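You operate a simulated robot arm through the tools that you are given. There is no shell and no other tool. Be economical: measure what you need, move in short steps, check, and stop when the job is done.

You are at the controls of a simulated two-armed robot. One attempt, no reset.

Task
Hold the wear plate still and brush a patch of grease on it from the grease tin.
Fine: fill the chalked square; use the oil brush and stand it back; seat the tin lid on the tin again. Set down upright: oil brush. A coat counts when it lies all over at full strength: go over it till it gets no stronger.

It is judged by the outcome, as a careful person would: the job done as asked, and still so three seconds after it is handed in. It fails if anything else is knocked over, pushed out of place, dropped, spilled or broken. Lids that push on must go on centred and level and be pressed home; caps that screw on are set level and turned clockwise until they are tight.

Robot
Two 6-joint arms with two-finger parallel grippers on one trunk, on a base that drives. Base frame: it is fixed to the floor where the robot stands at the start and does not move with it; the origin is under the middle of the robot, x ahead of it, y to its left, z up; the surface under the hand at the start is at about z = 870. Units: mm, degrees, N and s.
The left shoulder is at the start at [60, 187, 1185], the right one opposite. With the tool pointing down near the work surface each hand reaches from about 240 to 620 mm from the robot's upright axis, wherever it stands, measured 20 degrees to its own side. Places, roughly: caster bench top [700, -600, 900]; grease tin rim [500, -200, 1000]; oil brush (5x3x15 cm) [600, -300, 900]; tin lid (9x9x5 cm) [500, -200, 1000]. Payload 1.57 kg a hand.
The TCP of each hand is the grasp point between the finger pads, 30 mm short of the fingertips. In the tool frame z runs along the fingers and y along their closing line. Largest opening 110 mm; finger width 24, thickness 12; the body of the gripper, 48 by 112 mm, starts 78 mm behind the TCP.
Orientation is that of the tool frame in the base frame, as a unit quaternion [x, y, z, w]. With the fingers straight down and closing along the base's y, the tool's x points along the base's -x, its y along +y and its z along -z.

Tools
- The arms move only by the tool drive_tool. It takes "left_series", "right_series" or both (then of equal length, played together; a hand with none holds still); each is a list of rows, each an object of numbers (a shift or turn left out is 0, a gripper value left out holds the last): "dx", "dy", "dz": the shift along the tool's x, y, z in units of 30 mm (1.0 is 30 mm); "wx", "wy", "wz": the turn, a rotation vector about the tool's x, y, z in units of 5 degrees (1.0 is 5 degrees); "jaw": the opening, from 0 (shut) to 1 (fully open). In form: [{"dx": .., "dy": .., "dz": .., "wx": .., "wy": .., "wz": .., "jaw": ..}, ...]. A call has 1 to 10 rows; each row shifts and turns the commanded pose from where the row before left it, along the tool's axes as they then stand. A call with a number of a shift or a turn outside -1 to 1 is refused whole. Each row takes 0.2 s and may step no farther than 50 mm and 8.6 degrees from the row before; otherwise, or with a gripper value out of range, the whole call is refused. A pose out of reach is approached as far as the arm can. The call stops where the force on the tool passes 90 N (or 10 N more than at its start, if that is more) or the arm is blocked; 0.2 s more then pass. Each finger travels about 153 mm/s and halts on what it meets, pressing with about 42 N; the grip force reading is that of the motor and also rises with nothing between the fingers. The clock runs only during rows and for 0.2 s after the last one: add rows that do not move to give the fingers time. The reply holds the time, the measured pose of the TCP, the force on the tool along the base axes, the opening and the grip force, in the units named above and with some noise, with the torque about the TCP (base axes, N m) and any sound that the robot's microphone picked up.
- Cameras (640 x 400 px; columns grow to the right, rows downward): "scene" is now at [18.6, -18.9, 1729.6]; the picture's right is [-0.24, -0.97, 0.00], its down [-0.71, 0.18, -0.68] and it looks along [0.66, -0.16, -0.73] (base axes); focal length 275 px, centre (320, 200). "left" rides on the left gripper at [70, -16, -141] in its tool frame; the picture's right is [0.23, 0.97, 0.00], its down [-0.85, 0.20, -0.48] and it looks along [-0.47, 0.11, 0.88] (tool axes); focal length 222 px, centre (320, 200). "right" rides on the right gripper at [70, 16, -141] in its tool frame; the picture's right is [-0.23, 0.97, 0.00], its down [-0.85, -0.20, -0.48] and it looks along [-0.47, -0.11, 0.88] (tool axes); focal length 222 px, centre (320, 200). There is no depth. A picture from a camera that has moved, and an enlarged one, comes with that camera's place and axes in the base frame and with its lens.
- snapshot(camera): a new picture of that camera. It takes no simulated time.
- lift_body(by): slides the trunk up (or, below 0, down) by that many mm; the arms and the scene camera ride with it, the base frame stays. It gives what a move gives, with no picture.
- steer(legs): drives the robot by 1 to 6 legs, each [ahead, left, turn to the left] in mm, mm and degrees, along the robot's own axes; the way and the turn of a leg run together, so that a leg with both is an arc; at most 1500 mm and 180 degrees a leg. The arms and the cameras ride along, it lands a little off, and it stops where it bumps. It gives what a move gives.
- head_to(pan, tilt): turns the head with the scene camera to pan (to the left, within 86 degrees either way) and tilt (down, from -29 to 69), counted from straight ahead of the robot. It gives what a move gives.
- zoom(camera, box): a new picture of the part [left, top, right, bottom] of that camera's present view, enlarged. It takes no simulated time.
- job_done(): hands the job in; it is judged then, once.

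Go step by step. Nothing tells you exact positions but the pictures and the camera data: compare them with the known pose of the tool, close in by small moves and look again before you grip or let go. The budget is 120 turns and 92 pictures, counting those below and the enlarged ones. Unless the task says otherwise, let go and move clear before handing in, and close with one line.

The tools are called after "Emit:" as a command line: name --argument value ..., lists and objects as JSON in quotes. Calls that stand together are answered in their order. drive_tool: Moves the arms, as the interface text tells. Its arguments: {"type":"object","properties":{"left_series":{"type":"array","items":{"type":"object","properties":{"dx":{"type":"number"},"dy":{"type":"number"},"dz":{"type":"number"},"wx":{"type":"number"},"wy":{"type":"number"},"wz":{"type":"number"},"jaw":{"type":"number"}}}},"right_series":{"type":"array","items":{"type":"object","properties":{"dx":{"type":"number"},"dy":{"type":"number"},"dz":{"type":"number"},"wx":{"type":"number"},"wy":{"type":"number"},"wz":{"type":"number"},"jaw":{"type":"number"}}}}},"required":[]} The other tools are called the same way: lift_body (by) slides the trunk up or down; steer (legs) drives the base; head_to (pan, tilt) turns the head that bears the scene camera; snapshot (camera) takes a picture; zoom (camera, box) takes an enlarged picture of a part of a camera's view; job_done () hands the job in.

At the start:

```text
time: 0.0
left_tcp_pos: [342.1, 31.9, 1447.4]
left_orientation: [0.0, 1.0, -0.001, 0.0]
left_force: [-0.2, -0.2, -1.1]
left_wrist_torque: [0.01, -0.03, 0.0]
left_finger_gap: 110.0
left_gripper_force: 0.0
right_tcp_pos: [362.8, -295.8, 1446.6]
right_orientation: [0.001, 1.0, 0.0, 0.0]
right_force: [0.1, -0.6, -0.4]
right_wrist_torque: [0.0, -0.02, 0.02]
right_finger_gap: 110.2
right_gripper_force: 0.1
trunk travel left (down, up): [-814.0, 176.0]
robot x, y, heading: [1.9, 0.1, 0.2]
head pan, tilt: [-14.0, 47.1]
```

scene: 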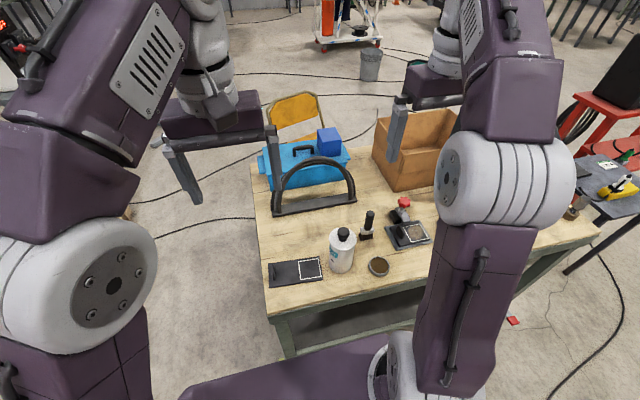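
right: 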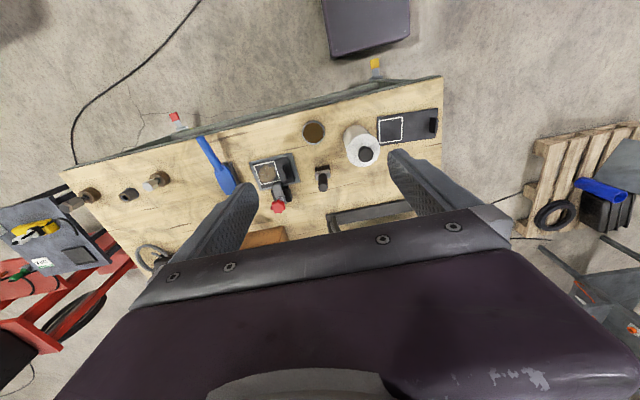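
left: 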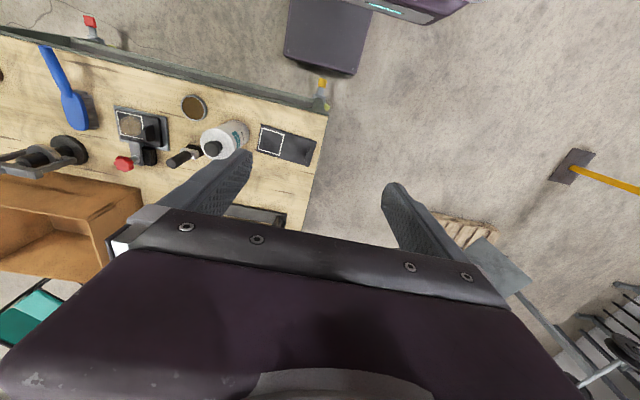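

I see the bench ahead and to the right with a plate with a chalked square, a white bottle, a round tin, the brush, and another plate/stand with a square. I'll look closer before moving.

Emit:
zoom --camera "scene" --box '[250, 180, 450, 305]'

Emit:
zoom --camera "right" --box '[230, 90, 450, 228]'

Emit:
zoom --camera "left" --box '[90, 70, 330, 220]'

```text
3.20 times, centred on (350, 242) of scene
camera zoom: at [18.6, -18.9, 1729.6], right [-0.24, -0.97, 0.0], down [-0.71, 0.18, -0.68], along [0.66, -0.16, -0.73], focal length 880 px, centre (224, 64)
```

zoom: 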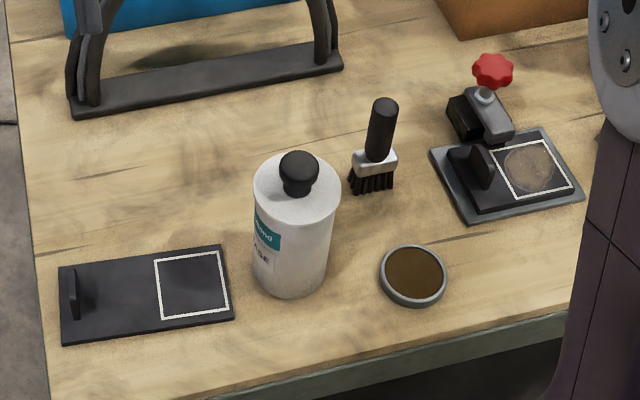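

```text
2.90 times, centred on (340, 159) of right
camera zoom: at [292.2, -280.3, 1587.3], right [0.23, 0.97, 0.0], down [0.85, -0.2, 0.48], along [0.47, -0.11, -0.88], focal length 644 px, centre (262, 319)
```

zoom: 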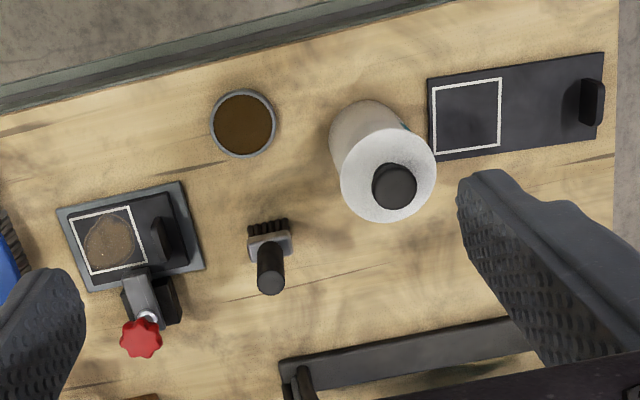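

```text
2.67 times, centred on (210, 145) of left
camera zoom: at [273.5, 14.3, 1586.8], right [-0.23, 0.97, 0.0], down [0.85, 0.2, 0.48], along [0.47, 0.11, -0.88], focal length 592 px, centre (613, 347)
```

zoom: 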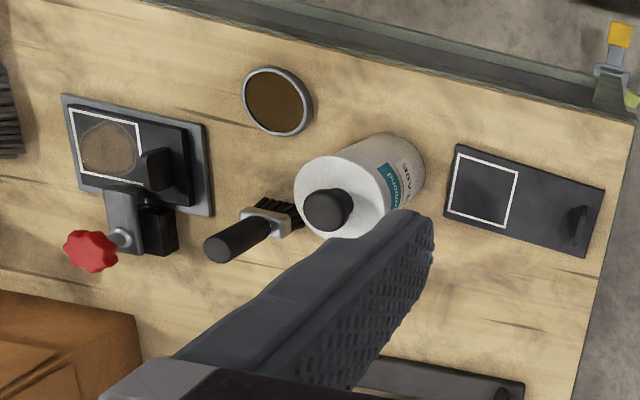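

The tall white can marked "...ASE" with a black knob is the grease tin. The brush stands at about (578,-331), the loose plate has its square at about (490,-99) and its tab at about (502,14), and a second plate sits clamped with an old patch. I'll shift right to get everything in reach and look again.

Emit:
steer --legs '[[0, -140, 0]]'

Emit:
head_to --pan 0 --tilt 58

Emit:
snapshot --camera "scene"

Emit:
snapshot --camera "right"

```text
time: 1.3
left_tcp_pos: [341.8, -106.3, 1446.7]
left_orientation: [0.0, 1.0, -0.002, 0.002]
left_force: [0.2, -0.6, 0.4]
left_wrist_torque: [-0.03, -0.02, 0.01]
left_finger_gap: 110.0
left_gripper_force: 0.0
right_tcp_pos: [362.1, -433.1, 1447.4]
right_orientation: [0.0, 1.0, -0.002, 0.001]
right_force: [-0.5, -0.6, -0.3]
right_wrist_torque: [-0.03, -0.02, -0.01]
right_finger_gap: 110.0
right_gripper_force: 0.0
trunk travel left (down, up): [-814.0, 176.0]
robot x, y, heading: [2.9, -139.3, 0.0]
head pan, tilt: [-14.0, 47.1]
```

```text
time: 2.1
left_tcp_pos: [341.0, -109.9, 1446.9]
left_orientation: [0.001, 1.0, 0.0, 0.003]
left_force: [-0.2, 0.0, 0.0]
left_wrist_torque: [-0.03, 0.0, 0.01]
left_finger_gap: 110.0
left_gripper_force: 0.0
right_tcp_pos: [361.9, -437.4, 1447.0]
right_orientation: [0.001, 1.0, 0.0, 0.001]
right_force: [0.1, 0.2, 0.0]
right_wrist_torque: [0.0, 0.01, 0.01]
right_finger_gap: 110.0
right_gripper_force: 0.1
trunk travel left (down, up): [-814.0, 176.0]
robot x, y, heading: [-1.0, -140.2, 0.0]
head pan, tilt: [0.0, 58.0]
```

```text
85 pictures are left
camera scene: at [10.2, -140.9, 1715.5], right [0.0, -1.0, 0.0], down [-0.85, 0.0, -0.53], along [0.53, 0.0, -0.85], focal length 275 px, centre (320, 200)
```

scene: 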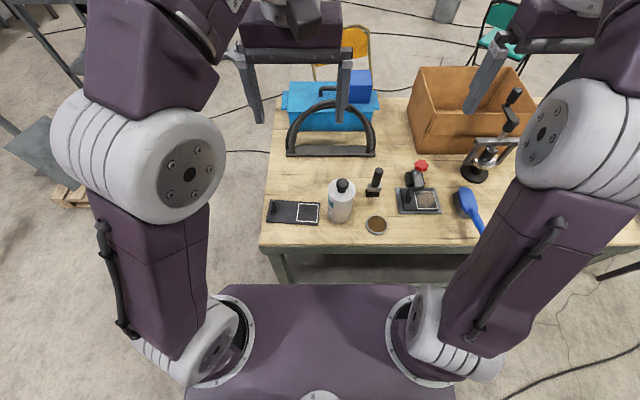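

```text
84 pictures are left
camera right: at [291.9, -421.6, 1587.1], right [0.23, 0.97, 0.0], down [0.85, -0.2, 0.48], along [0.47, -0.11, -0.88], focal length 222 px, centre (320, 200)
```

right: 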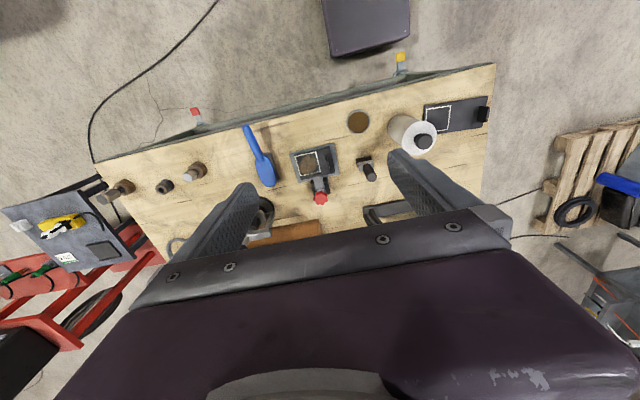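

From here the tab is about (503,26), and the tin knob about (494,-208). I'll zoom in for the detail of the items.

Emit:
zoom --camera "scene" --box '[260, 155, 388, 235]'

Emit:
zoom --camera "scene" --box '[350, 150, 478, 230]'

```text
5.00 times, centred on (324, 195) of scene
camera zoom: at [10.2, -140.9, 1715.5], right [0.0, -1.0, 0.0], down [-0.85, 0.0, -0.53], along [0.53, 0.0, -0.85], focal length 1375 px, centre (300, 225)
```

zoom: 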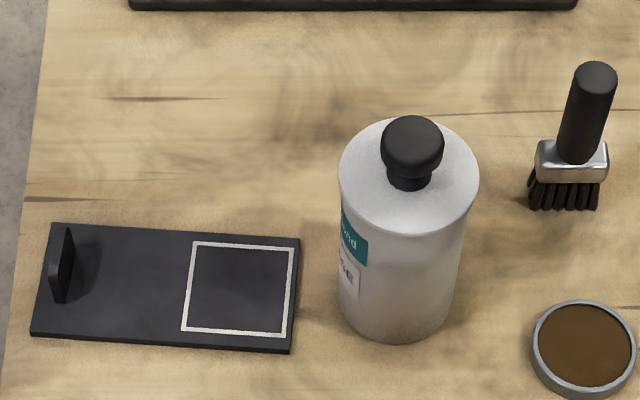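

```text
5.00 times, centred on (414, 190) of scene
camera zoom: at [10.2, -140.9, 1715.5], right [0.0, -1.0, 0.0], down [-0.85, 0.0, -0.53], along [0.53, 0.0, -0.85], focal length 1375 px, centre (-150, 250)
```

zoom: 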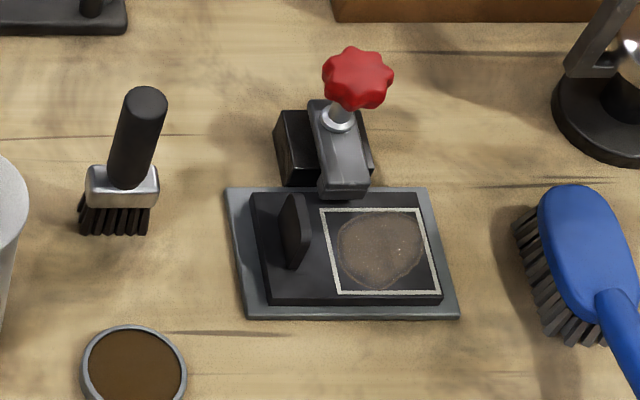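

The loose plate with its tab is the one to hold; its square is about 70 mm across, centred about (480,-100). The tin lid is about 89 mm across at (501,-210), with the knob top at about z 1028. I'll bring both hands over the work, right above the knob and left above the tab.

Emit:
drive_tool --left_series '[{"dx": -0.49, "dy": 0.44, "dz": 1}, {"dx": -0.49, "dy": 0.44, "dz": 1}, {"dx": -0.49, "dy": 0.44, "dz": 1}, {"dx": -0.49, "dy": 0.44, "dz": 1}, {"dx": -0.49, "dy": 0.44, "dz": 1}, {"dx": -0.49, "dy": 0.44, "dz": 1}, {"dx": -0.49, "dy": 0.44, "dz": 1}, {"dx": -0.49, "dy": 0.44, "dz": 1}, {"dx": -0.49, "dy": 0.44, "dz": 0.5}, {"dx": -0.49, "dy": 0.44, "dz": 0}]' --right_series '[{"dx": -0.46, "dy": 0.75, "dz": 1}, {"dx": -0.46, "dy": 0.75, "dz": 1}, {"dx": -0.46, "dy": 0.75, "dz": 1}, {"dx": -0.46, "dy": 0.75, "dz": 1}, {"dx": -0.46, "dy": 0.75, "dz": 1}, {"dx": -0.46, "dy": 0.75, "dz": 1}, {"dx": -0.46, "dy": 0.75, "dz": 1}, {"dx": -0.46, "dy": 0.75, "dz": 1}, {"dx": -0.46, "dy": 0.75, "dz": 1}, {"dx": -0.46, "dy": 0.75, "dz": 1}]'

Emit:
snapshot --camera "right"

Emit:
snapshot --camera "left"

Emit:
snapshot --camera "scene"

```text
time: 4.3
left_tcp_pos: [490.5, 24.6, 1191.9]
left_orientation: [0.0, 1.0, -0.001, 0.001]
left_force: [0.8, 0.3, 0.0]
left_wrist_torque: [-0.04, 0.02, 0.03]
left_finger_gap: 110.3
left_gripper_force: 0.0
right_tcp_pos: [502.7, -210.2, 1146.6]
right_orientation: [0.001, 1.0, -0.001, 0.001]
right_force: [0.2, -0.1, -0.7]
right_wrist_torque: [-0.01, 0.0, 0.03]
right_finger_gap: 110.1
right_gripper_force: 0.0
trunk travel left (down, up): [-814.0, 176.0]
robot x, y, heading: [-0.3, -139.3, 0.1]
head pan, tilt: [0.0, 58.0]
```

```text
81 pictures are left
camera right: at [432.9, -193.9, 1286.8], right [0.23, 0.97, 0.0], down [0.85, -0.2, 0.48], along [0.47, -0.11, -0.88], focal length 222 px, centre (320, 200)
```

right: 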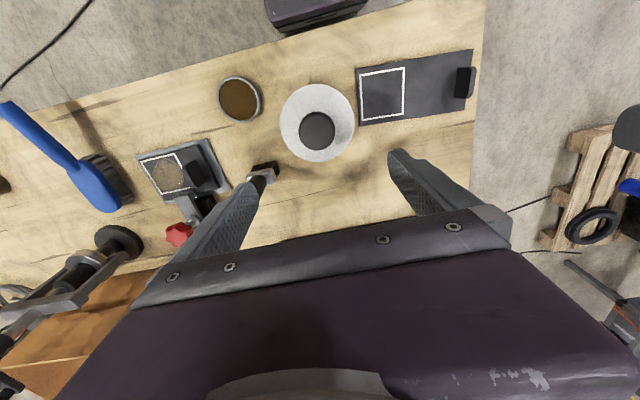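

```text
80 pictures are left
camera left: at [423.1, 7.0, 1331.3], right [-0.23, 0.97, 0.0], down [0.85, 0.2, 0.48], along [0.47, 0.11, -0.88], focal length 222 px, centre (320, 200)
```

left: 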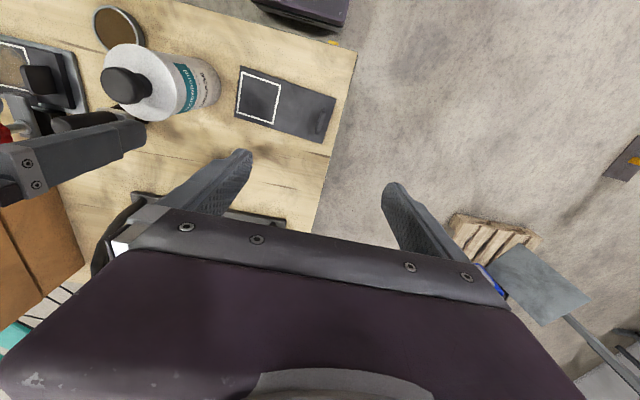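

```text
79 pictures are left
camera scene: at [12.6, -138.0, 1715.4], right [0.0, -1.0, 0.0], down [-0.85, 0.0, -0.53], along [0.53, 0.0, -0.85], focal length 275 px, centre (320, 200)
```

scene: 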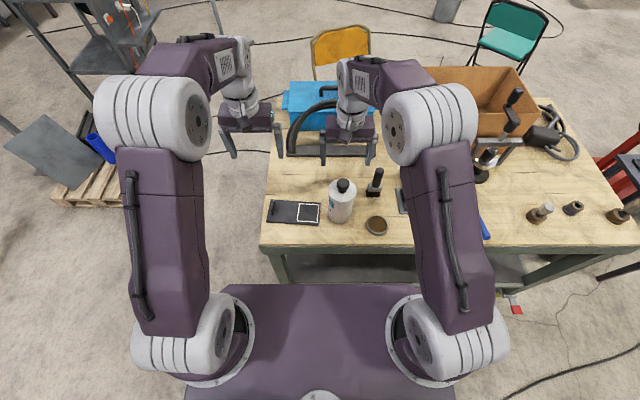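

Combining the three cameras puts the knob at about (480,-209,1050), taller than I first reckoned. I'll correct x and come down to just above it.

Emit:
drive_tool --right_series '[{"dx": 0.76, "dy": 0.03, "dz": 0}, {"dz": 0.8}, {"dz": 0.7}]'

Emit:
snapshot --camera "right"

Emit:
zoom --camera "left" --box '[0, 20, 240, 170]'

Emit:
zoom --camera "scene" --box '[260, 130, 420, 230]'

```text
time: 5.1
left_tcp_pos: [490.8, 21.8, 1191.1]
left_orientation: [0.0, 1.0, -0.001, 0.001]
left_force: [0.4, -0.4, -0.6]
left_wrist_torque: [0.04, -0.01, -0.01]
left_finger_gap: 110.0
left_gripper_force: 0.0
right_tcp_pos: [479.3, -210.8, 1100.7]
right_orientation: [-0.001, 1.0, 0.0, 0.0]
right_force: [0.1, -0.3, 0.3]
right_wrist_torque: [0.0, 0.01, 0.02]
right_finger_gap: 109.9
right_gripper_force: 0.1
trunk travel left (down, up): [-814.0, 176.0]
robot x, y, heading: [-0.8, -140.7, 0.0]
head pan, tilt: [0.0, 58.0]
```

```text
78 pictures are left
camera right: at [409.3, -194.8, 1242.0], right [0.23, 0.97, 0.0], down [0.85, -0.2, 0.48], along [0.47, -0.11, -0.88], focal length 222 px, centre (320, 200)
```

right: 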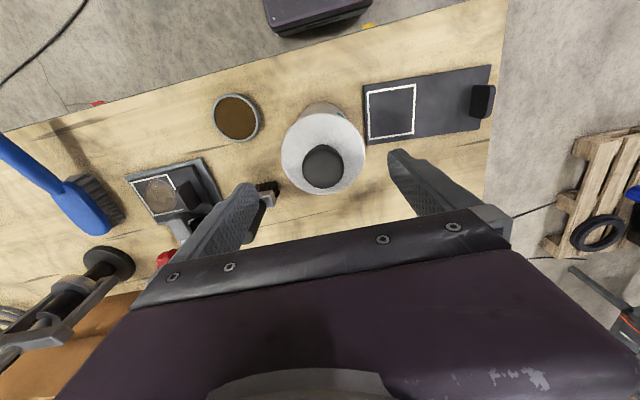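

```text
2.67 times, centred on (120, 95) of left
camera zoom: at [422.2, 5.1, 1331.9], right [-0.23, 0.97, 0.0], down [0.85, 0.2, 0.48], along [0.47, 0.11, -0.88], focal length 592 px, centre (853, 480)
```

zoom: 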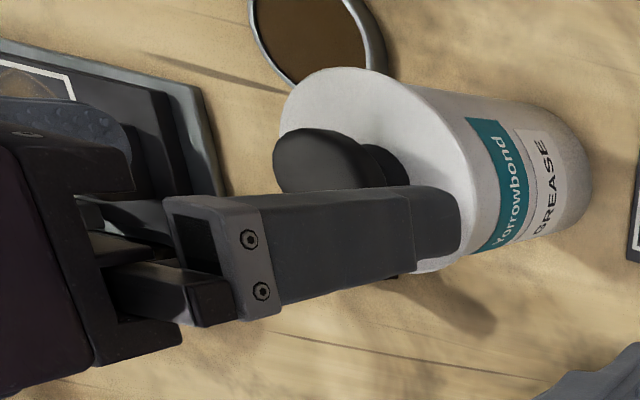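

```text
4.00 times, centred on (340, 180) of scene
camera zoom: at [11.6, -140.0, 1715.4], right [0.0, -1.0, 0.0], down [-0.85, 0.0, -0.53], along [0.53, 0.0, -0.85], focal length 1100 px, centre (240, 280)
```

zoom: 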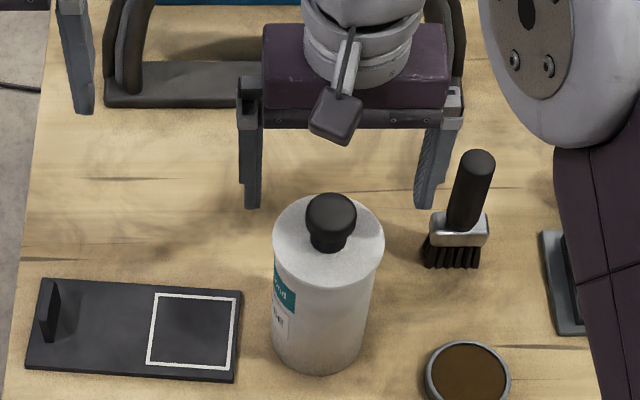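

The knob checks out at (478,-208,~1048) and the lid top at about 1021. I'll come down around the knob and close on it.

Emit:
drive_tool --right_series '[{"dx": 0.04, "dy": 0.07, "dz": 0.7}, {"dz": 0.75}, {}]'

Emit:
snapshot --camera "right"

Emit:
zoom --camera "left" --box '[0, 20, 240, 170]'

```text
time: 5.9
left_tcp_pos: [488.6, 21.9, 1192.4]
left_orientation: [0.0, 1.0, -0.001, 0.002]
left_force: [-0.3, -0.5, 0.4]
left_wrist_torque: [0.01, -0.02, 0.0]
left_finger_gap: 109.9
left_gripper_force: 0.1
right_tcp_pos: [477.1, -208.5, 1059.6]
right_orientation: [0.0, 1.0, 0.0, 0.002]
right_force: [-0.5, -0.4, 0.3]
right_wrist_torque: [-0.01, -0.04, 0.02]
right_finger_gap: 110.3
right_gripper_force: 0.1
trunk travel left (down, up): [-814.0, 176.0]
robot x, y, heading: [-0.9, -139.6, 0.1]
head pan, tilt: [0.0, 58.0]
```

```text
75 pictures are left
camera right: at [406.6, -193.1, 1199.5], right [0.23, 0.97, 0.0], down [0.85, -0.2, 0.48], along [0.47, -0.11, -0.88], focal length 222 px, centre (320, 200)
```

right: 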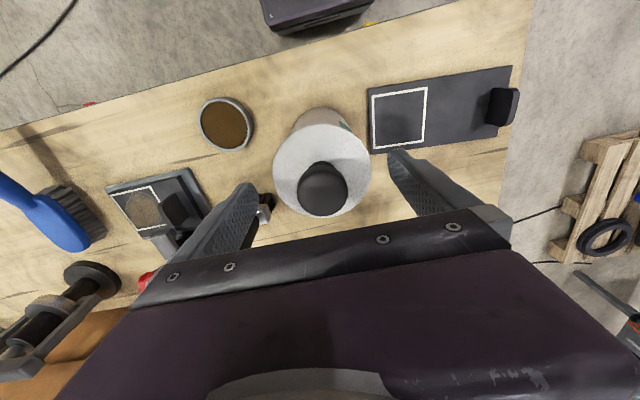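

```text
2.67 times, centred on (120, 95) of left
camera zoom: at [420.4, 5.2, 1332.5], right [-0.23, 0.97, 0.0], down [0.85, 0.2, 0.48], along [0.47, 0.11, -0.88], focal length 592 px, centre (853, 480)
```

zoom: 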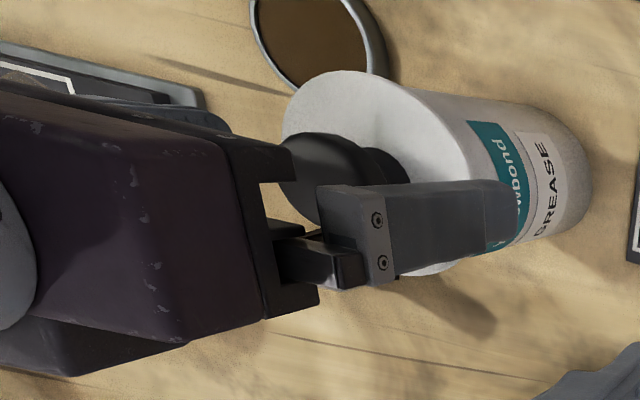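

The knob sits between the fingers. Closing.

Emit:
drive_tool --right_series '[{"jaw": 0.6}, {"jaw": 0.4}, {"jaw": 0.2}, {"jaw": 0.0}, {}]'

Emit:
snapshot --camera "right"

```text
time: 7.1
left_tcp_pos: [488.6, 21.5, 1191.7]
left_orientation: [0.0, 1.0, -0.001, 0.002]
left_force: [-0.2, -0.3, -0.5]
left_wrist_torque: [-0.01, -0.01, 0.0]
left_finger_gap: 109.9
left_gripper_force: 0.1
right_tcp_pos: [478.4, -208.6, 1057.8]
right_orientation: [0.0, 1.0, -0.001, 0.001]
right_force: [0.0, -1.3, 1.1]
right_wrist_torque: [0.0, 0.02, 0.0]
right_finger_gap: 36.2
right_gripper_force: 42.5
trunk travel left (down, up): [-814.0, 176.0]
robot x, y, heading: [-1.2, -139.0, 0.2]
head pan, tilt: [0.0, 58.0]
```

```text
73 pictures are left
camera right: at [407.1, -193.2, 1199.5], right [0.23, 0.97, 0.0], down [0.85, -0.2, 0.48], along [0.47, -0.11, -0.88], focal length 222 px, centre (320, 200)
```

right: 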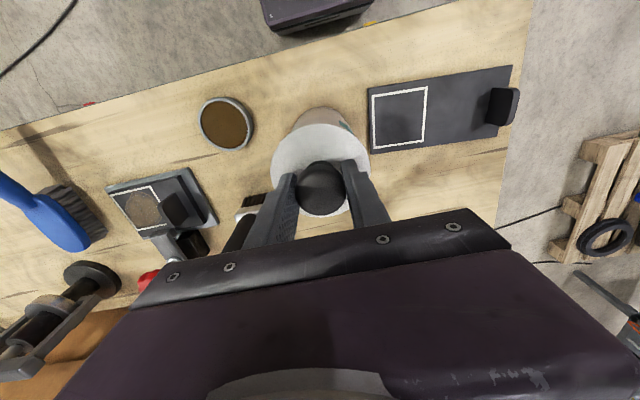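

The knob is gripped at 36 mm. I'll pull up gently and watch whether the tin comes too.

Emit:
drive_tool --right_series '[{"dz": -0.15}, {"dz": -0.15}]'

Emit:
zoom --camera "left" --box '[0, 20, 240, 170]'

```text
time: 7.7
left_tcp_pos: [488.9, 21.5, 1190.8]
left_orientation: [0.0, 1.0, -0.001, 0.002]
left_force: [0.6, 1.0, -1.1]
left_wrist_torque: [0.02, 0.01, 0.02]
left_finger_gap: 109.9
left_gripper_force: 0.0
right_tcp_pos: [477.7, -209.0, 1069.8]
right_orientation: [-0.001, 1.0, 0.0, 0.002]
right_force: [0.2, -0.6, -0.6]
right_wrist_torque: [-0.01, 0.01, -0.01]
right_finger_gap: 36.1
right_gripper_force: 41.9
trunk travel left (down, up): [-814.0, 176.0]
robot x, y, heading: [-1.5, -138.7, 0.0]
head pan, tilt: [0.0, 58.0]
```

```text
2.67 times, centred on (120, 95) of left
camera zoom: at [421.0, 5.2, 1332.3], right [-0.23, 0.97, 0.0], down [0.85, 0.2, 0.48], along [0.47, 0.11, -0.88], focal length 592 px, centre (853, 480)
```

zoom: 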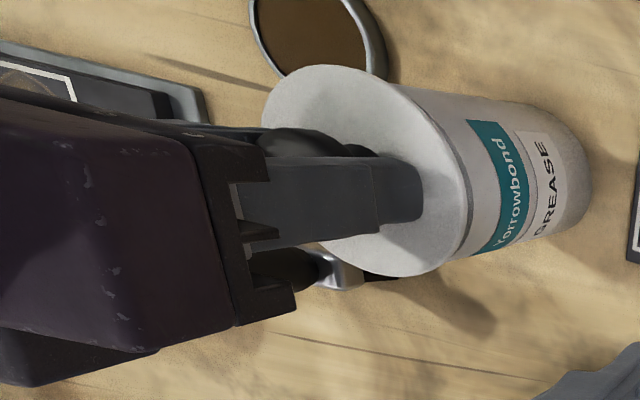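

The lid came free with almost no force and the tin stayed put. I'll lift it, carry it behind the tin to about (585,-190), and lower it partway.

Emit:
drive_tool --right_series '[{"dz": -0.8}, {"dz": -0.8}, {"dx": -0.9, "dy": 0.15}, {"dx": -0.9, "dy": 0.15}, {"dx": -0.9, "dy": 0.15}, {"dx": -0.88, "dy": 0.18}, {"dz": 1}, {"dz": 1}, {"dz": 1}]'

Emit:
snapshot --camera "scene"

Emit:
snapshot --camera "left"

```text
time: 9.7
left_tcp_pos: [490.2, 20.4, 1190.4]
left_orientation: [0.001, 1.0, -0.001, 0.0]
left_force: [-0.2, 0.1, -1.0]
left_wrist_torque: [0.0, 0.01, -0.02]
left_finger_gap: 109.9
left_gripper_force: 0.1
right_tcp_pos: [578.4, -191.4, 1023.5]
right_orientation: [0.0, 1.0, -0.001, 0.0]
right_force: [-0.4, 0.0, -0.1]
right_wrist_torque: [-0.02, 0.01, 0.01]
right_finger_gap: 36.1
right_gripper_force: 42.1
right hand out of reach, approached as far as the arm can: row 6
trunk travel left (down, up): [-814.0, 176.0]
robot x, y, heading: [0.5, -138.3, -0.1]
head pan, tilt: [0.0, 58.0]
```

```text
71 pictures are left
camera scene: at [11.8, -139.8, 1715.4], right [0.0, -1.0, 0.0], down [-0.85, 0.0, -0.53], along [0.53, 0.0, -0.85], focal length 275 px, centre (320, 200)
```

scene: 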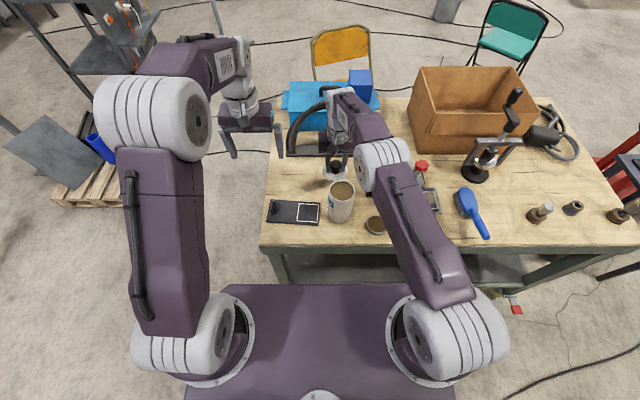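

```text
70 pictures are left
camera left: at [422.3, 5.3, 1331.9], right [-0.23, 0.97, 0.0], down [0.85, 0.2, 0.48], along [0.47, 0.11, -0.88], focal length 222 px, centre (320, 200)
```

left: 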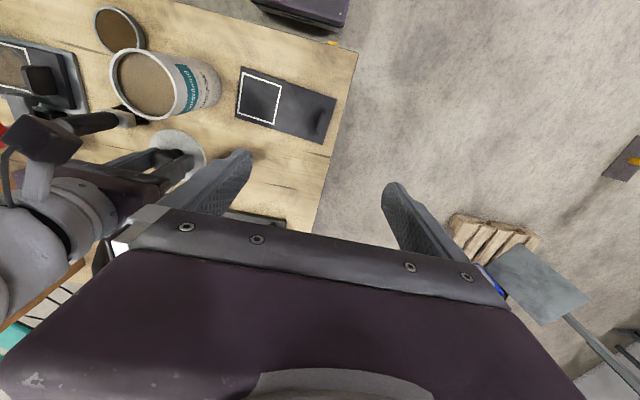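

The lid hangs clear over an empty spot. I'll lower it to near the bench, then to contact.

Emit:
drive_tool --right_series '[{"dz": 1}, {"dz": 1}, {"dz": 0.7}, {}]'

Emit:
drive_tool --right_series '[{"dz": 0.15}, {"dz": 0.15}, {"dz": 0.15}]'

Emit:
snapshot --camera "left"

Emit:
snapshot --camera "right"

```text
time: 10.7
left_tcp_pos: [489.4, 21.6, 1191.1]
left_orientation: [0.0, 1.0, -0.002, 0.002]
left_force: [0.7, -0.4, 0.2]
left_wrist_torque: [0.02, 0.0, 0.0]
left_finger_gap: 110.2
left_gripper_force: 0.0
right_tcp_pos: [573.2, -193.3, 944.1]
right_orientation: [0.0, 1.0, -0.001, 0.002]
right_force: [-0.1, -0.1, -1.1]
right_wrist_torque: [-0.01, -0.02, -0.04]
right_finger_gap: 36.1
right_gripper_force: 41.9
right hand out of reach, approached as far as the arm can: row 3
trunk travel left (down, up): [-814.0, 176.0]
robot x, y, heading: [-0.8, -142.2, 0.1]
head pan, tilt: [0.0, 58.0]
```

```text
time: 11.5
left_tcp_pos: [489.8, 21.5, 1191.8]
left_orientation: [0.0, 1.0, -0.001, 0.001]
left_force: [0.7, -0.2, 0.2]
left_wrist_torque: [0.01, -0.02, 0.0]
left_finger_gap: 110.2
left_gripper_force: 0.1
right_tcp_pos: [572.7, -193.2, 931.0]
right_orientation: [0.0, 1.0, 0.0, 0.001]
right_force: [-0.1, -0.7, -0.4]
right_wrist_torque: [-0.01, -0.01, 0.01]
right_finger_gap: 36.2
right_gripper_force: 41.7
trunk travel left (down, up): [-814.0, 176.0]
robot x, y, heading: [-2.9, -141.0, 0.3]
head pan, tilt: [0.0, 58.0]
```

```text
69 pictures are left
camera left: at [421.5, 5.2, 1332.1], right [-0.23, 0.97, 0.0], down [0.85, 0.2, 0.48], along [0.47, 0.11, -0.88], focal length 222 px, centre (320, 200)
```

left: 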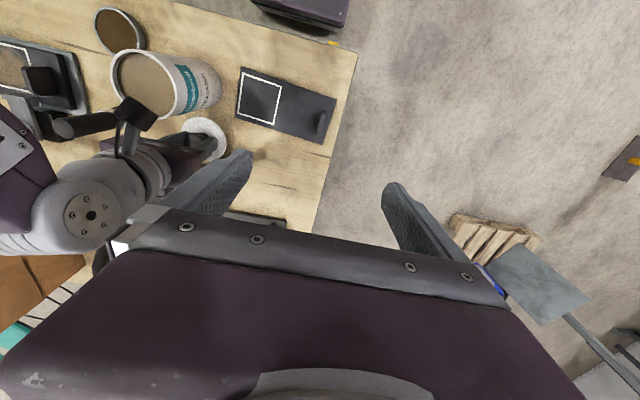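

```text
68 pictures are left
camera right: at [502.5, -177.4, 1071.5], right [0.23, 0.97, 0.0], down [0.85, -0.2, 0.48], along [0.47, -0.11, -0.88], focal length 222 px, centre (320, 200)
```

right: 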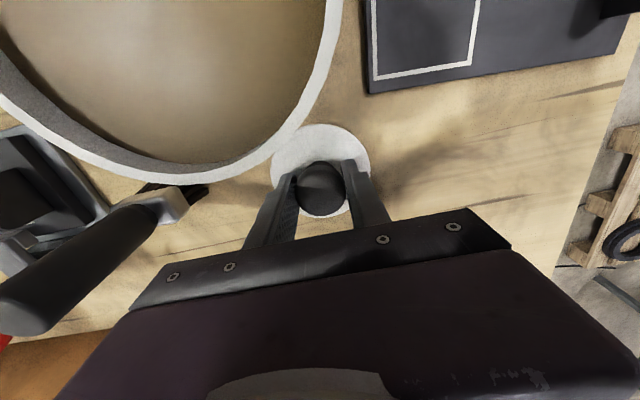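

The lid is just above the bench and the wrist camera clears the tin rim. Lowering to contact in small steps.

Emit:
drive_tool --right_series '[{"dz": 0.1}, {"dz": 0.1}, {"dz": 0.1}]'

```text
time: 12.3
left_tcp_pos: [489.9, 22.3, 1191.2]
left_orientation: [0.0, 1.0, -0.001, 0.002]
left_force: [0.3, 0.1, -0.7]
left_wrist_torque: [0.0, -0.02, 0.0]
left_finger_gap: 110.1
left_gripper_force: 0.0
right_tcp_pos: [569.8, -194.2, 922.7]
right_orientation: [0.0, 1.0, -0.001, 0.001]
right_force: [0.6, -0.5, -0.4]
right_wrist_torque: [-0.01, 0.04, 0.01]
right_finger_gap: 36.0
right_gripper_force: 42.0
right hand out of reach, approached as far as the arm can: row 3
trunk travel left (down, up): [-814.0, 176.0]
robot x, y, heading: [2.1, -138.6, -0.3]
head pan, tilt: [0.0, 58.0]
```

At the reach limit, so I'll pull in x a few mm while lowering on.

Emit:
drive_tool --right_series '[{"dx": 0.3}, {"dz": 0.1}, {"dz": 0.1}]'

```text
time: 13.1
left_tcp_pos: [489.7, 22.8, 1190.7]
left_orientation: [0.0, 1.0, -0.001, 0.001]
left_force: [-0.4, -0.8, -0.1]
left_wrist_torque: [0.01, -0.02, 0.01]
left_finger_gap: 110.1
left_gripper_force: 0.1
right_tcp_pos: [561.0, -195.1, 916.8]
right_orientation: [0.0, 1.0, 0.0, 0.0]
right_force: [-0.6, 0.5, -0.8]
right_wrist_torque: [0.03, 0.01, 0.04]
right_finger_gap: 36.4
right_gripper_force: 41.9
trunk travel left (down, up): [-814.0, 176.0]
robot x, y, heading: [-0.5, -138.0, 0.1]
head pan, tilt: [0.0, 58.0]
```

At x 561 the lid would touch the tin, so this spot is too tight. I'll raise it, drive the base 90 mm left so the right shoulder faces the spot, and set it at about (578,-170).

Emit:
drive_tool --right_series '[{"dz": -1}, {"dz": -1}, {"dz": -1}, {"dz": -1}, {"dz": -1}]'

Emit:
steer --legs '[[0, 90, 0]]'

Emit:
drive_tool --right_series '[{"dy": -0.6, "dx": -0.25}, {"dy": -0.6, "dx": -0.2}, {"dy": -0.6, "dx": -0.2}, {"dy": -0.5, "dx": 0}, {}]'

```text
time: 14.3
left_tcp_pos: [489.7, 21.6, 1192.2]
left_orientation: [0.0, 1.0, 0.0, 0.002]
left_force: [-0.7, -0.1, -0.7]
left_wrist_torque: [0.01, 0.01, 0.02]
left_finger_gap: 109.8
left_gripper_force: 0.1
right_tcp_pos: [561.5, -192.5, 1066.8]
right_orientation: [0.001, 1.0, 0.0, 0.001]
right_force: [-0.7, 0.6, 0.0]
right_wrist_torque: [0.03, -0.03, -0.03]
right_finger_gap: 36.2
right_gripper_force: 41.8
trunk travel left (down, up): [-814.0, 176.0]
robot x, y, heading: [1.1, -137.9, 0.1]
head pan, tilt: [0.0, 58.0]
```

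```text
time: 15.4
left_tcp_pos: [488.9, 107.1, 1192.9]
left_orientation: [-0.001, 1.0, 0.001, 0.002]
left_force: [-0.6, -0.3, -0.6]
left_wrist_torque: [0.0, 0.0, 0.02]
left_finger_gap: 110.1
left_gripper_force: 0.1
right_tcp_pos: [560.3, -106.5, 1066.4]
right_orientation: [0.001, 1.0, 0.001, 0.001]
right_force: [-0.6, -0.1, -0.4]
right_wrist_torque: [0.05, 0.0, 0.01]
right_finger_gap: 36.5
right_gripper_force: 42.1
trunk travel left (down, up): [-814.0, 176.0]
robot x, y, heading: [0.1, -52.1, -0.3]
head pan, tilt: [0.0, 58.0]
```

```text
time: 16.6
left_tcp_pos: [490.8, 111.1, 1191.5]
left_orientation: [0.0, 1.0, -0.001, 0.002]
left_force: [0.0, -0.4, 0.2]
left_wrist_torque: [-0.03, 0.01, -0.04]
left_finger_gap: 109.8
left_gripper_force: 0.0
right_tcp_pos: [579.2, -172.4, 1066.1]
right_orientation: [0.0, 1.0, 0.0, 0.001]
right_force: [-0.4, 0.6, -0.3]
right_wrist_torque: [-0.03, 0.0, 0.01]
right_finger_gap: 36.2
right_gripper_force: 42.5
trunk travel left (down, up): [-814.0, 176.0]
robot x, y, heading: [-1.4, -49.6, 0.1]
head pan, tilt: [0.0, 58.0]
```

Now lowering the lid at (579,-172).

Emit:
drive_tool --right_series '[{"dz": 1}, {"dz": 1}, {"dz": 1}, {"dz": 1}, {"dz": 0.7}, {"dz": 0.1}, {"dz": 0.1}]'

Emit:
drive_tool --right_series '[{"dz": 0.1}, {"dz": 0.1}]'

```text
time: 18.2
left_tcp_pos: [489.3, 110.7, 1192.8]
left_orientation: [0.0, 1.0, -0.001, 0.002]
left_force: [0.0, 0.3, -0.3]
left_wrist_torque: [0.02, 0.01, 0.03]
left_finger_gap: 109.9
left_gripper_force: 0.0
right_tcp_pos: [580.1, -173.1, 919.3]
right_orientation: [0.0, 1.0, 0.001, 0.001]
right_force: [-0.7, -0.3, -1.1]
right_wrist_torque: [0.02, -0.04, 0.01]
right_finger_gap: 36.5
right_gripper_force: 42.1
trunk travel left (down, up): [-814.0, 176.0]
robot x, y, heading: [-0.4, -45.9, -0.1]
head pan, tilt: [0.0, 58.0]
```

```text
time: 18.8
left_tcp_pos: [487.6, 112.0, 1192.4]
left_orientation: [0.0, 1.0, 0.0, 0.001]
left_force: [-0.3, 0.0, 0.0]
left_wrist_torque: [0.0, 0.02, -0.02]
left_finger_gap: 110.1
left_gripper_force: 0.1
right_tcp_pos: [580.0, -172.0, 915.4]
right_orientation: [0.001, 1.0, -0.001, 0.002]
right_force: [0.3, -0.9, 7.6]
right_wrist_torque: [-0.03, 0.1, 0.03]
right_finger_gap: 36.5
right_gripper_force: 42.4
trunk travel left (down, up): [-814.0, 176.0]
robot x, y, heading: [0.5, -46.8, -0.0]
head pan, tilt: [0.0, 58.0]
```

Contact at TCP z ≈ 915.5. Releasing the lid and rising, then looking for the brush.

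Emit:
drive_tool --right_series '[{"jaw": 0.45}, {"jaw": 0.7}, {"dz": -0.5}, {"dz": -1}, {"dz": -1}, {"dz": -1}, {"dz": -1}, {"dz": -1}, {"dz": -1}]'

Emit:
snapshot --camera "scene"

Emit:
snapshot --camera "right"

```text
time: 20.8
left_tcp_pos: [489.8, 111.3, 1191.1]
left_orientation: [0.001, 1.0, -0.001, 0.002]
left_force: [0.7, 0.0, 0.2]
left_wrist_torque: [-0.01, -0.01, -0.01]
left_finger_gap: 110.0
left_gripper_force: 0.0
right_tcp_pos: [579.7, -172.5, 1109.1]
right_orientation: [0.0, 1.0, -0.001, 0.001]
right_force: [0.7, -1.1, 0.2]
right_wrist_torque: [0.02, 0.02, -0.01]
right_finger_gap: 76.9
right_gripper_force: 0.1
trunk travel left (down, up): [-814.0, 176.0]
robot x, y, heading: [1.4, -48.6, 0.1]
head pan, tilt: [0.0, 58.0]
```

```text
67 pictures are left
camera scene: at [9.9, -50.1, 1715.4], right [0.0, -1.0, 0.0], down [-0.85, 0.0, -0.53], along [0.53, 0.0, -0.85], focal length 275 px, centre (320, 200)
```

scene: 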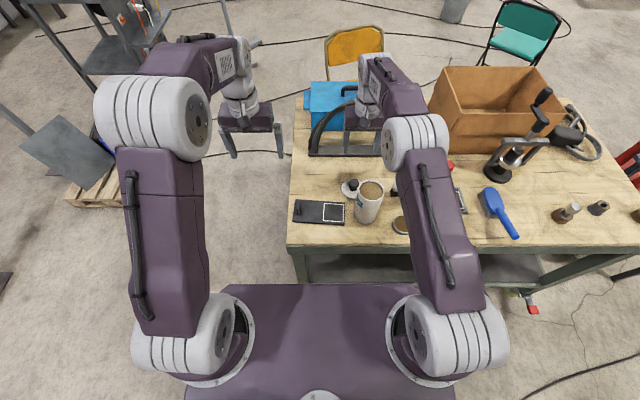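

```text
66 pictures are left
camera right: at [509.7, -156.5, 1249.6], right [0.23, 0.97, 0.0], down [0.85, -0.2, 0.48], along [0.47, -0.11, -0.88], focal length 222 px, centre (320, 200)
```

right: 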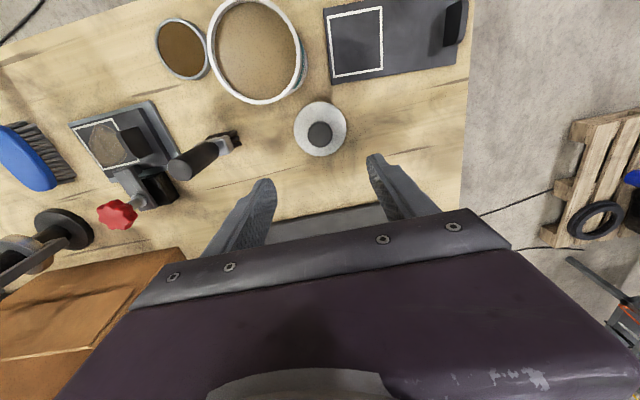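

The lid stands on the bench and the tin's centre is about (478,-207). The brush stands upright at about (565,-334) with its top near z 1002. I'll move the right hand above it.

Emit:
drive_tool --right_series '[{"dy": -0.9, "dx": 0.083}, {"dy": -0.9, "dx": 0.083}, {"dy": -0.9, "dx": 0.083}, {"dy": -0.9, "dx": 0.083}, {"dy": -0.9, "dx": 0.083}, {"dy": -0.9, "dx": 0.083}, {"dz": 0.9}, {"dz": 0.6}, {}]'

Emit:
snapshot --camera "right"

Emit:
zoom --camera "scene" --box '[330, 120, 490, 220]'

```text
time: 22.8
left_tcp_pos: [488.3, 110.2, 1192.1]
left_orientation: [0.0, 1.0, 0.0, 0.001]
left_force: [0.9, -0.5, 0.2]
left_wrist_torque: [0.03, 0.02, 0.05]
left_finger_gap: 109.9
left_gripper_force: 0.0
right_tcp_pos: [564.0, -334.7, 1063.7]
right_orientation: [0.0, 1.0, 0.001, 0.001]
right_force: [-0.5, 0.1, -0.4]
right_wrist_torque: [0.04, 0.03, -0.02]
right_finger_gap: 77.3
right_gripper_force: 0.0
trunk travel left (down, up): [-814.0, 176.0]
robot x, y, heading: [2.6, -49.6, -0.1]
head pan, tilt: [0.0, 58.0]
```

```text
65 pictures are left
camera right: at [494.6, -319.3, 1204.5], right [0.23, 0.97, 0.0], down [0.85, -0.2, 0.48], along [0.47, -0.11, -0.88], focal length 222 px, centre (320, 200)
```

right: 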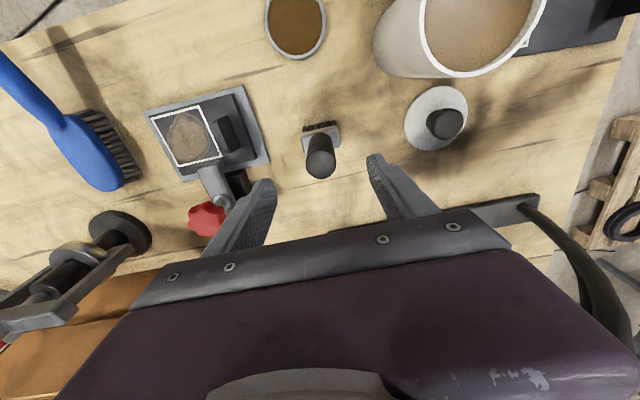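

```text
4.00 times, centred on (410, 170) of scene
camera zoom: at [9.9, -50.5, 1715.4], right [0.0, -1.0, 0.0], down [-0.85, 0.0, -0.53], along [0.53, 0.0, -0.85], focal length 1100 px, centre (-40, 320)
```

zoom: 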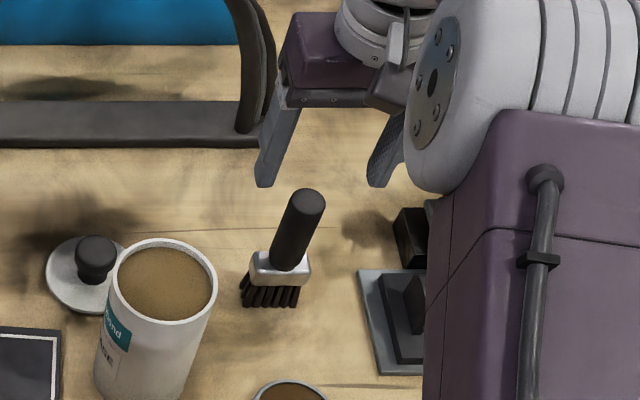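

Refined: brush at about (570,-336). I'll centre on it and descend around the handle, then look.

Emit:
drive_tool --right_series '[{"dx": -0.2, "dy": -0.06}, {"dz": 0.9}, {"dz": 0.9}, {"dz": 0.7}, {}]'

Emit:
snapshot --camera "right"

Emit:
zoom --camera "scene" --box '[330, 120, 490, 220]'

```text
time: 24.0
left_tcp_pos: [489.9, 111.7, 1192.1]
left_orientation: [0.0, 1.0, -0.001, 0.001]
left_force: [-0.1, 0.2, -0.5]
left_wrist_torque: [0.04, 0.03, -0.02]
left_finger_gap: 109.9
left_gripper_force: 0.1
right_tcp_pos: [571.9, -336.2, 988.5]
right_orientation: [-0.001, 1.0, -0.001, 0.0]
right_force: [-1.6, 0.3, 0.2]
right_wrist_torque: [0.0, 0.02, -0.01]
right_finger_gap: 77.1
right_gripper_force: 0.0
trunk travel left (down, up): [-814.0, 176.0]
robot x, y, heading: [1.4, -49.3, -0.1]
head pan, tilt: [0.0, 58.0]
```

```text
63 pictures are left
camera right: at [501.2, -320.7, 1128.5], right [0.23, 0.97, 0.0], down [0.85, -0.2, 0.48], along [0.47, -0.11, -0.88], focal length 222 px, centre (320, 200)
```

right: 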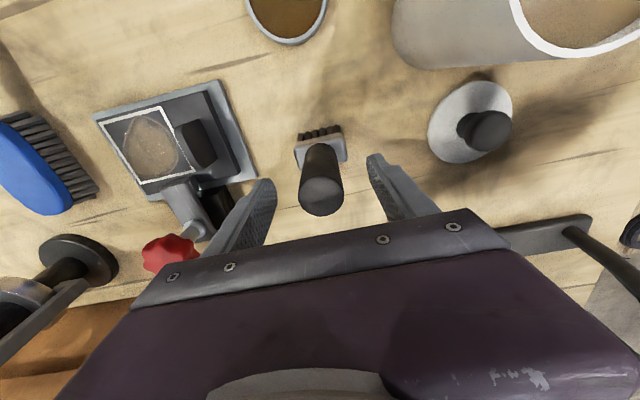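

```text
4.00 times, centred on (410, 170) of scene
camera zoom: at [10.1, -50.2, 1715.4], right [0.0, -1.0, 0.0], down [-0.85, 0.0, -0.53], along [0.53, 0.0, -0.85], focal length 1100 px, centre (-40, 320)
```

zoom: 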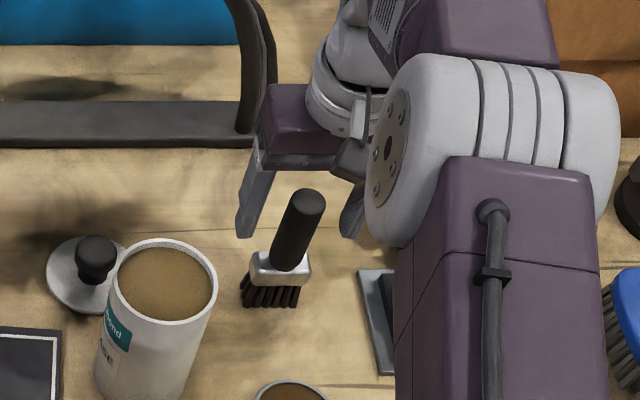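

The handle is a bit nearer than the pads' centre, at x about 565. I'll shift 6 mm in and close.

Emit:
drive_tool --right_series '[{"dx": 0.22}, {"jaw": 0.5}, {"jaw": 0.3}, {"jaw": 0.1}, {"jaw": 0.0}, {}]'

Emit:
snapshot --camera "right"

```text
time: 25.4
left_tcp_pos: [489.6, 111.5, 1192.3]
left_orientation: [-0.001, 1.0, -0.001, 0.002]
left_force: [-0.7, -0.1, 0.8]
left_wrist_torque: [0.0, -0.02, 0.03]
left_finger_gap: 109.8
left_gripper_force: 0.0
right_tcp_pos: [563.9, -337.0, 988.7]
right_orientation: [0.0, 1.0, -0.001, 0.001]
right_force: [-0.8, -0.3, -0.3]
right_wrist_torque: [0.01, 0.01, 0.01]
right_finger_gap: 27.2
right_gripper_force: 37.9
trunk travel left (down, up): [-814.0, 176.0]
robot x, y, heading: [-0.6, -48.9, 0.1]
head pan, tilt: [0.0, 58.0]
```

```text
61 pictures are left
camera right: at [494.9, -320.7, 1128.8], right [0.23, 0.97, 0.0], down [0.85, -0.2, 0.48], along [0.47, -0.11, -0.88], focal length 222 px, centre (320, 200)
```

right: 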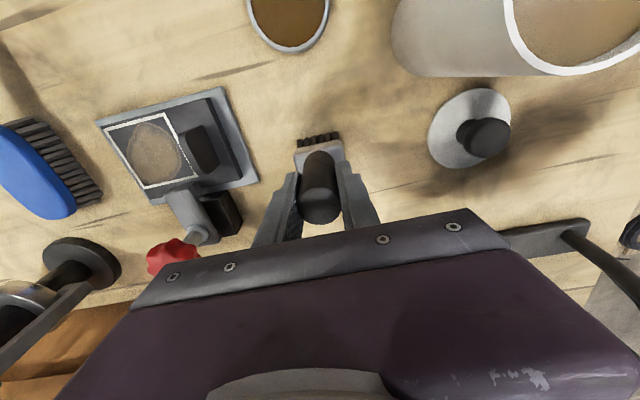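

The brush is gripped at 27 mm, TCP z 988.5 when standing. I'll lift it well above the tin rim and bring the left hand down toward the plate's tab.

Emit:
drive_tool --left_series '[{"dy": -0.9, "dx": 0.07}, {"dy": -0.9, "dx": 0.07}, {"dy": -0.9, "dx": 0.06}, {"dy": -0.33, "dz": 0.5}, {"dz": 1}, {"dz": 1}, {"dz": 1}, {"dz": 1}, {}]' --right_series '[{"dz": -1}, {"dz": -1}, {"dz": -1}, {"dz": -1}, {"dz": -1}, {"dz": -0.9}, {}, {}, {}]'

Emit:
snapshot --camera "left"

Emit:
zoom --camera "scene" --box '[270, 130, 430, 230]'

Emit:
snapshot --camera "right"

```text
time: 27.4
left_tcp_pos: [483.4, 20.2, 1056.7]
left_orientation: [0.001, 1.0, -0.001, 0.001]
left_force: [-0.9, -0.1, 0.9]
left_wrist_torque: [0.01, -0.01, -0.01]
left_finger_gap: 109.9
left_gripper_force: 0.1
right_tcp_pos: [564.4, -335.8, 1166.1]
right_orientation: [0.0, 1.0, -0.001, 0.001]
right_force: [0.6, 0.4, -1.5]
right_wrist_torque: [0.01, -0.03, 0.0]
right_finger_gap: 27.1
right_gripper_force: 37.9
trunk travel left (down, up): [-814.0, 176.0]
robot x, y, heading: [4.1, -50.5, -0.1]
head pan, tilt: [0.0, 58.0]
```

```text
60 pictures are left
camera left: at [415.6, 3.4, 1196.9], right [-0.23, 0.97, 0.0], down [0.85, 0.2, 0.48], along [0.47, 0.11, -0.88], focal length 222 px, centre (320, 200)
```

left: 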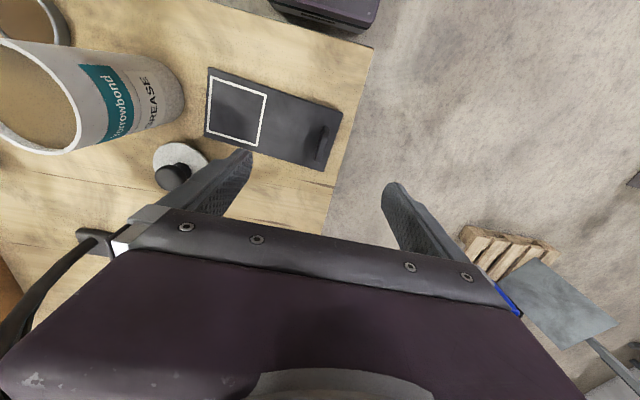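

```text
4.00 times, centred on (350, 180) of scene
camera zoom: at [10.1, -50.3, 1715.4], right [0.0, -1.0, 0.0], down [-0.85, 0.0, -0.53], along [0.53, 0.0, -0.85], focal length 1100 px, centre (200, 280)
```

zoom: 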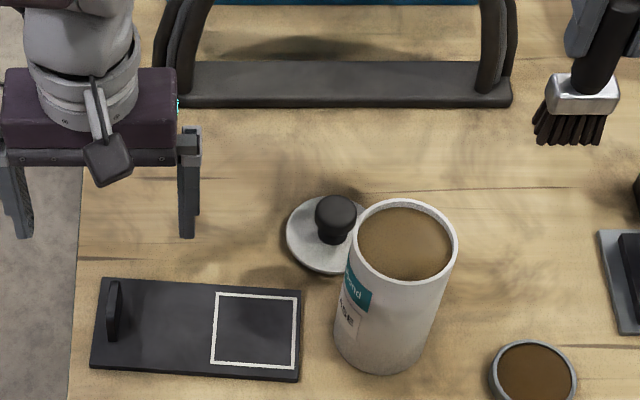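

```text
58 pictures are left
camera right: at [494.1, -320.8, 1306.5], right [0.23, 0.97, 0.0], down [0.85, -0.2, 0.48], along [0.47, -0.11, -0.88], focal length 222 px, centre (320, 200)
```

right: 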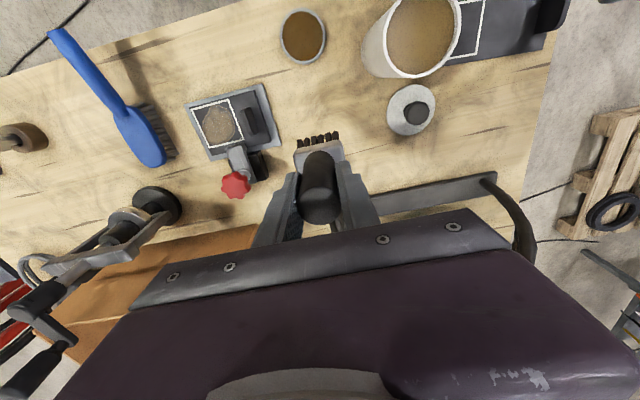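

The tab is at about (489,23). I'll centre on it, narrow the jaws and descend partway, then look.

Emit:
drive_tool --left_series '[{"dx": -0.2, "dy": 0.1, "jaw": 0.5}, {"dz": 1}, {"dz": 1}, {"dz": 1}, {"dz": 0.6}, {}]'

Emit:
snapshot --camera "left"

Emit:
zoom --camera "scene" --box '[270, 150, 366, 210]'

```text
time: 28.8
left_tcp_pos: [490.5, 22.2, 948.7]
left_orientation: [0.0, 1.0, -0.001, 0.002]
left_force: [-0.7, -0.5, -1.0]
left_wrist_torque: [-0.01, 0.01, -0.02]
left_finger_gap: 54.8
left_gripper_force: 0.1
right_tcp_pos: [564.3, -336.7, 1165.2]
right_orientation: [0.0, 1.0, -0.001, 0.001]
right_force: [-0.3, 0.0, -1.3]
right_wrist_torque: [0.0, 0.02, 0.02]
right_finger_gap: 27.2
right_gripper_force: 38.2
trunk travel left (down, up): [-814.0, 176.0]
robot x, y, heading: [-1.9, -50.7, -0.0]
head pan, tilt: [0.0, 58.0]
```

```text
57 pictures are left
camera left: at [421.8, 6.0, 1089.0], right [-0.23, 0.97, 0.0], down [0.85, 0.2, 0.48], along [0.47, 0.11, -0.88], focal length 222 px, centre (320, 200)
```

left: 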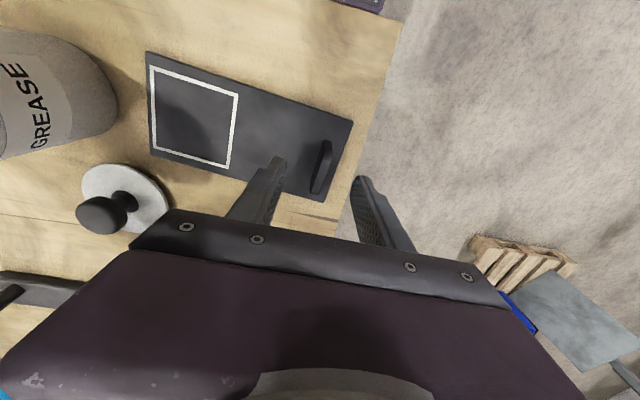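

```text
6.67 times, centred on (318, 180) of scene
camera zoom: at [10.3, -50.4, 1715.4], right [0.0, -1.0, 0.0], down [-0.85, 0.0, -0.53], along [0.53, 0.0, -0.85], focal length 1834 px, centre (333, 333)
```

zoom: 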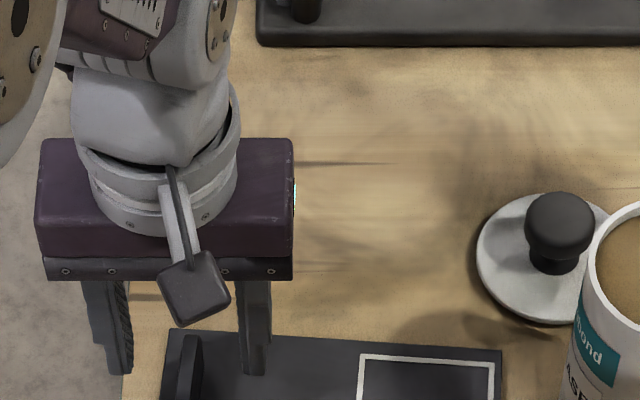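

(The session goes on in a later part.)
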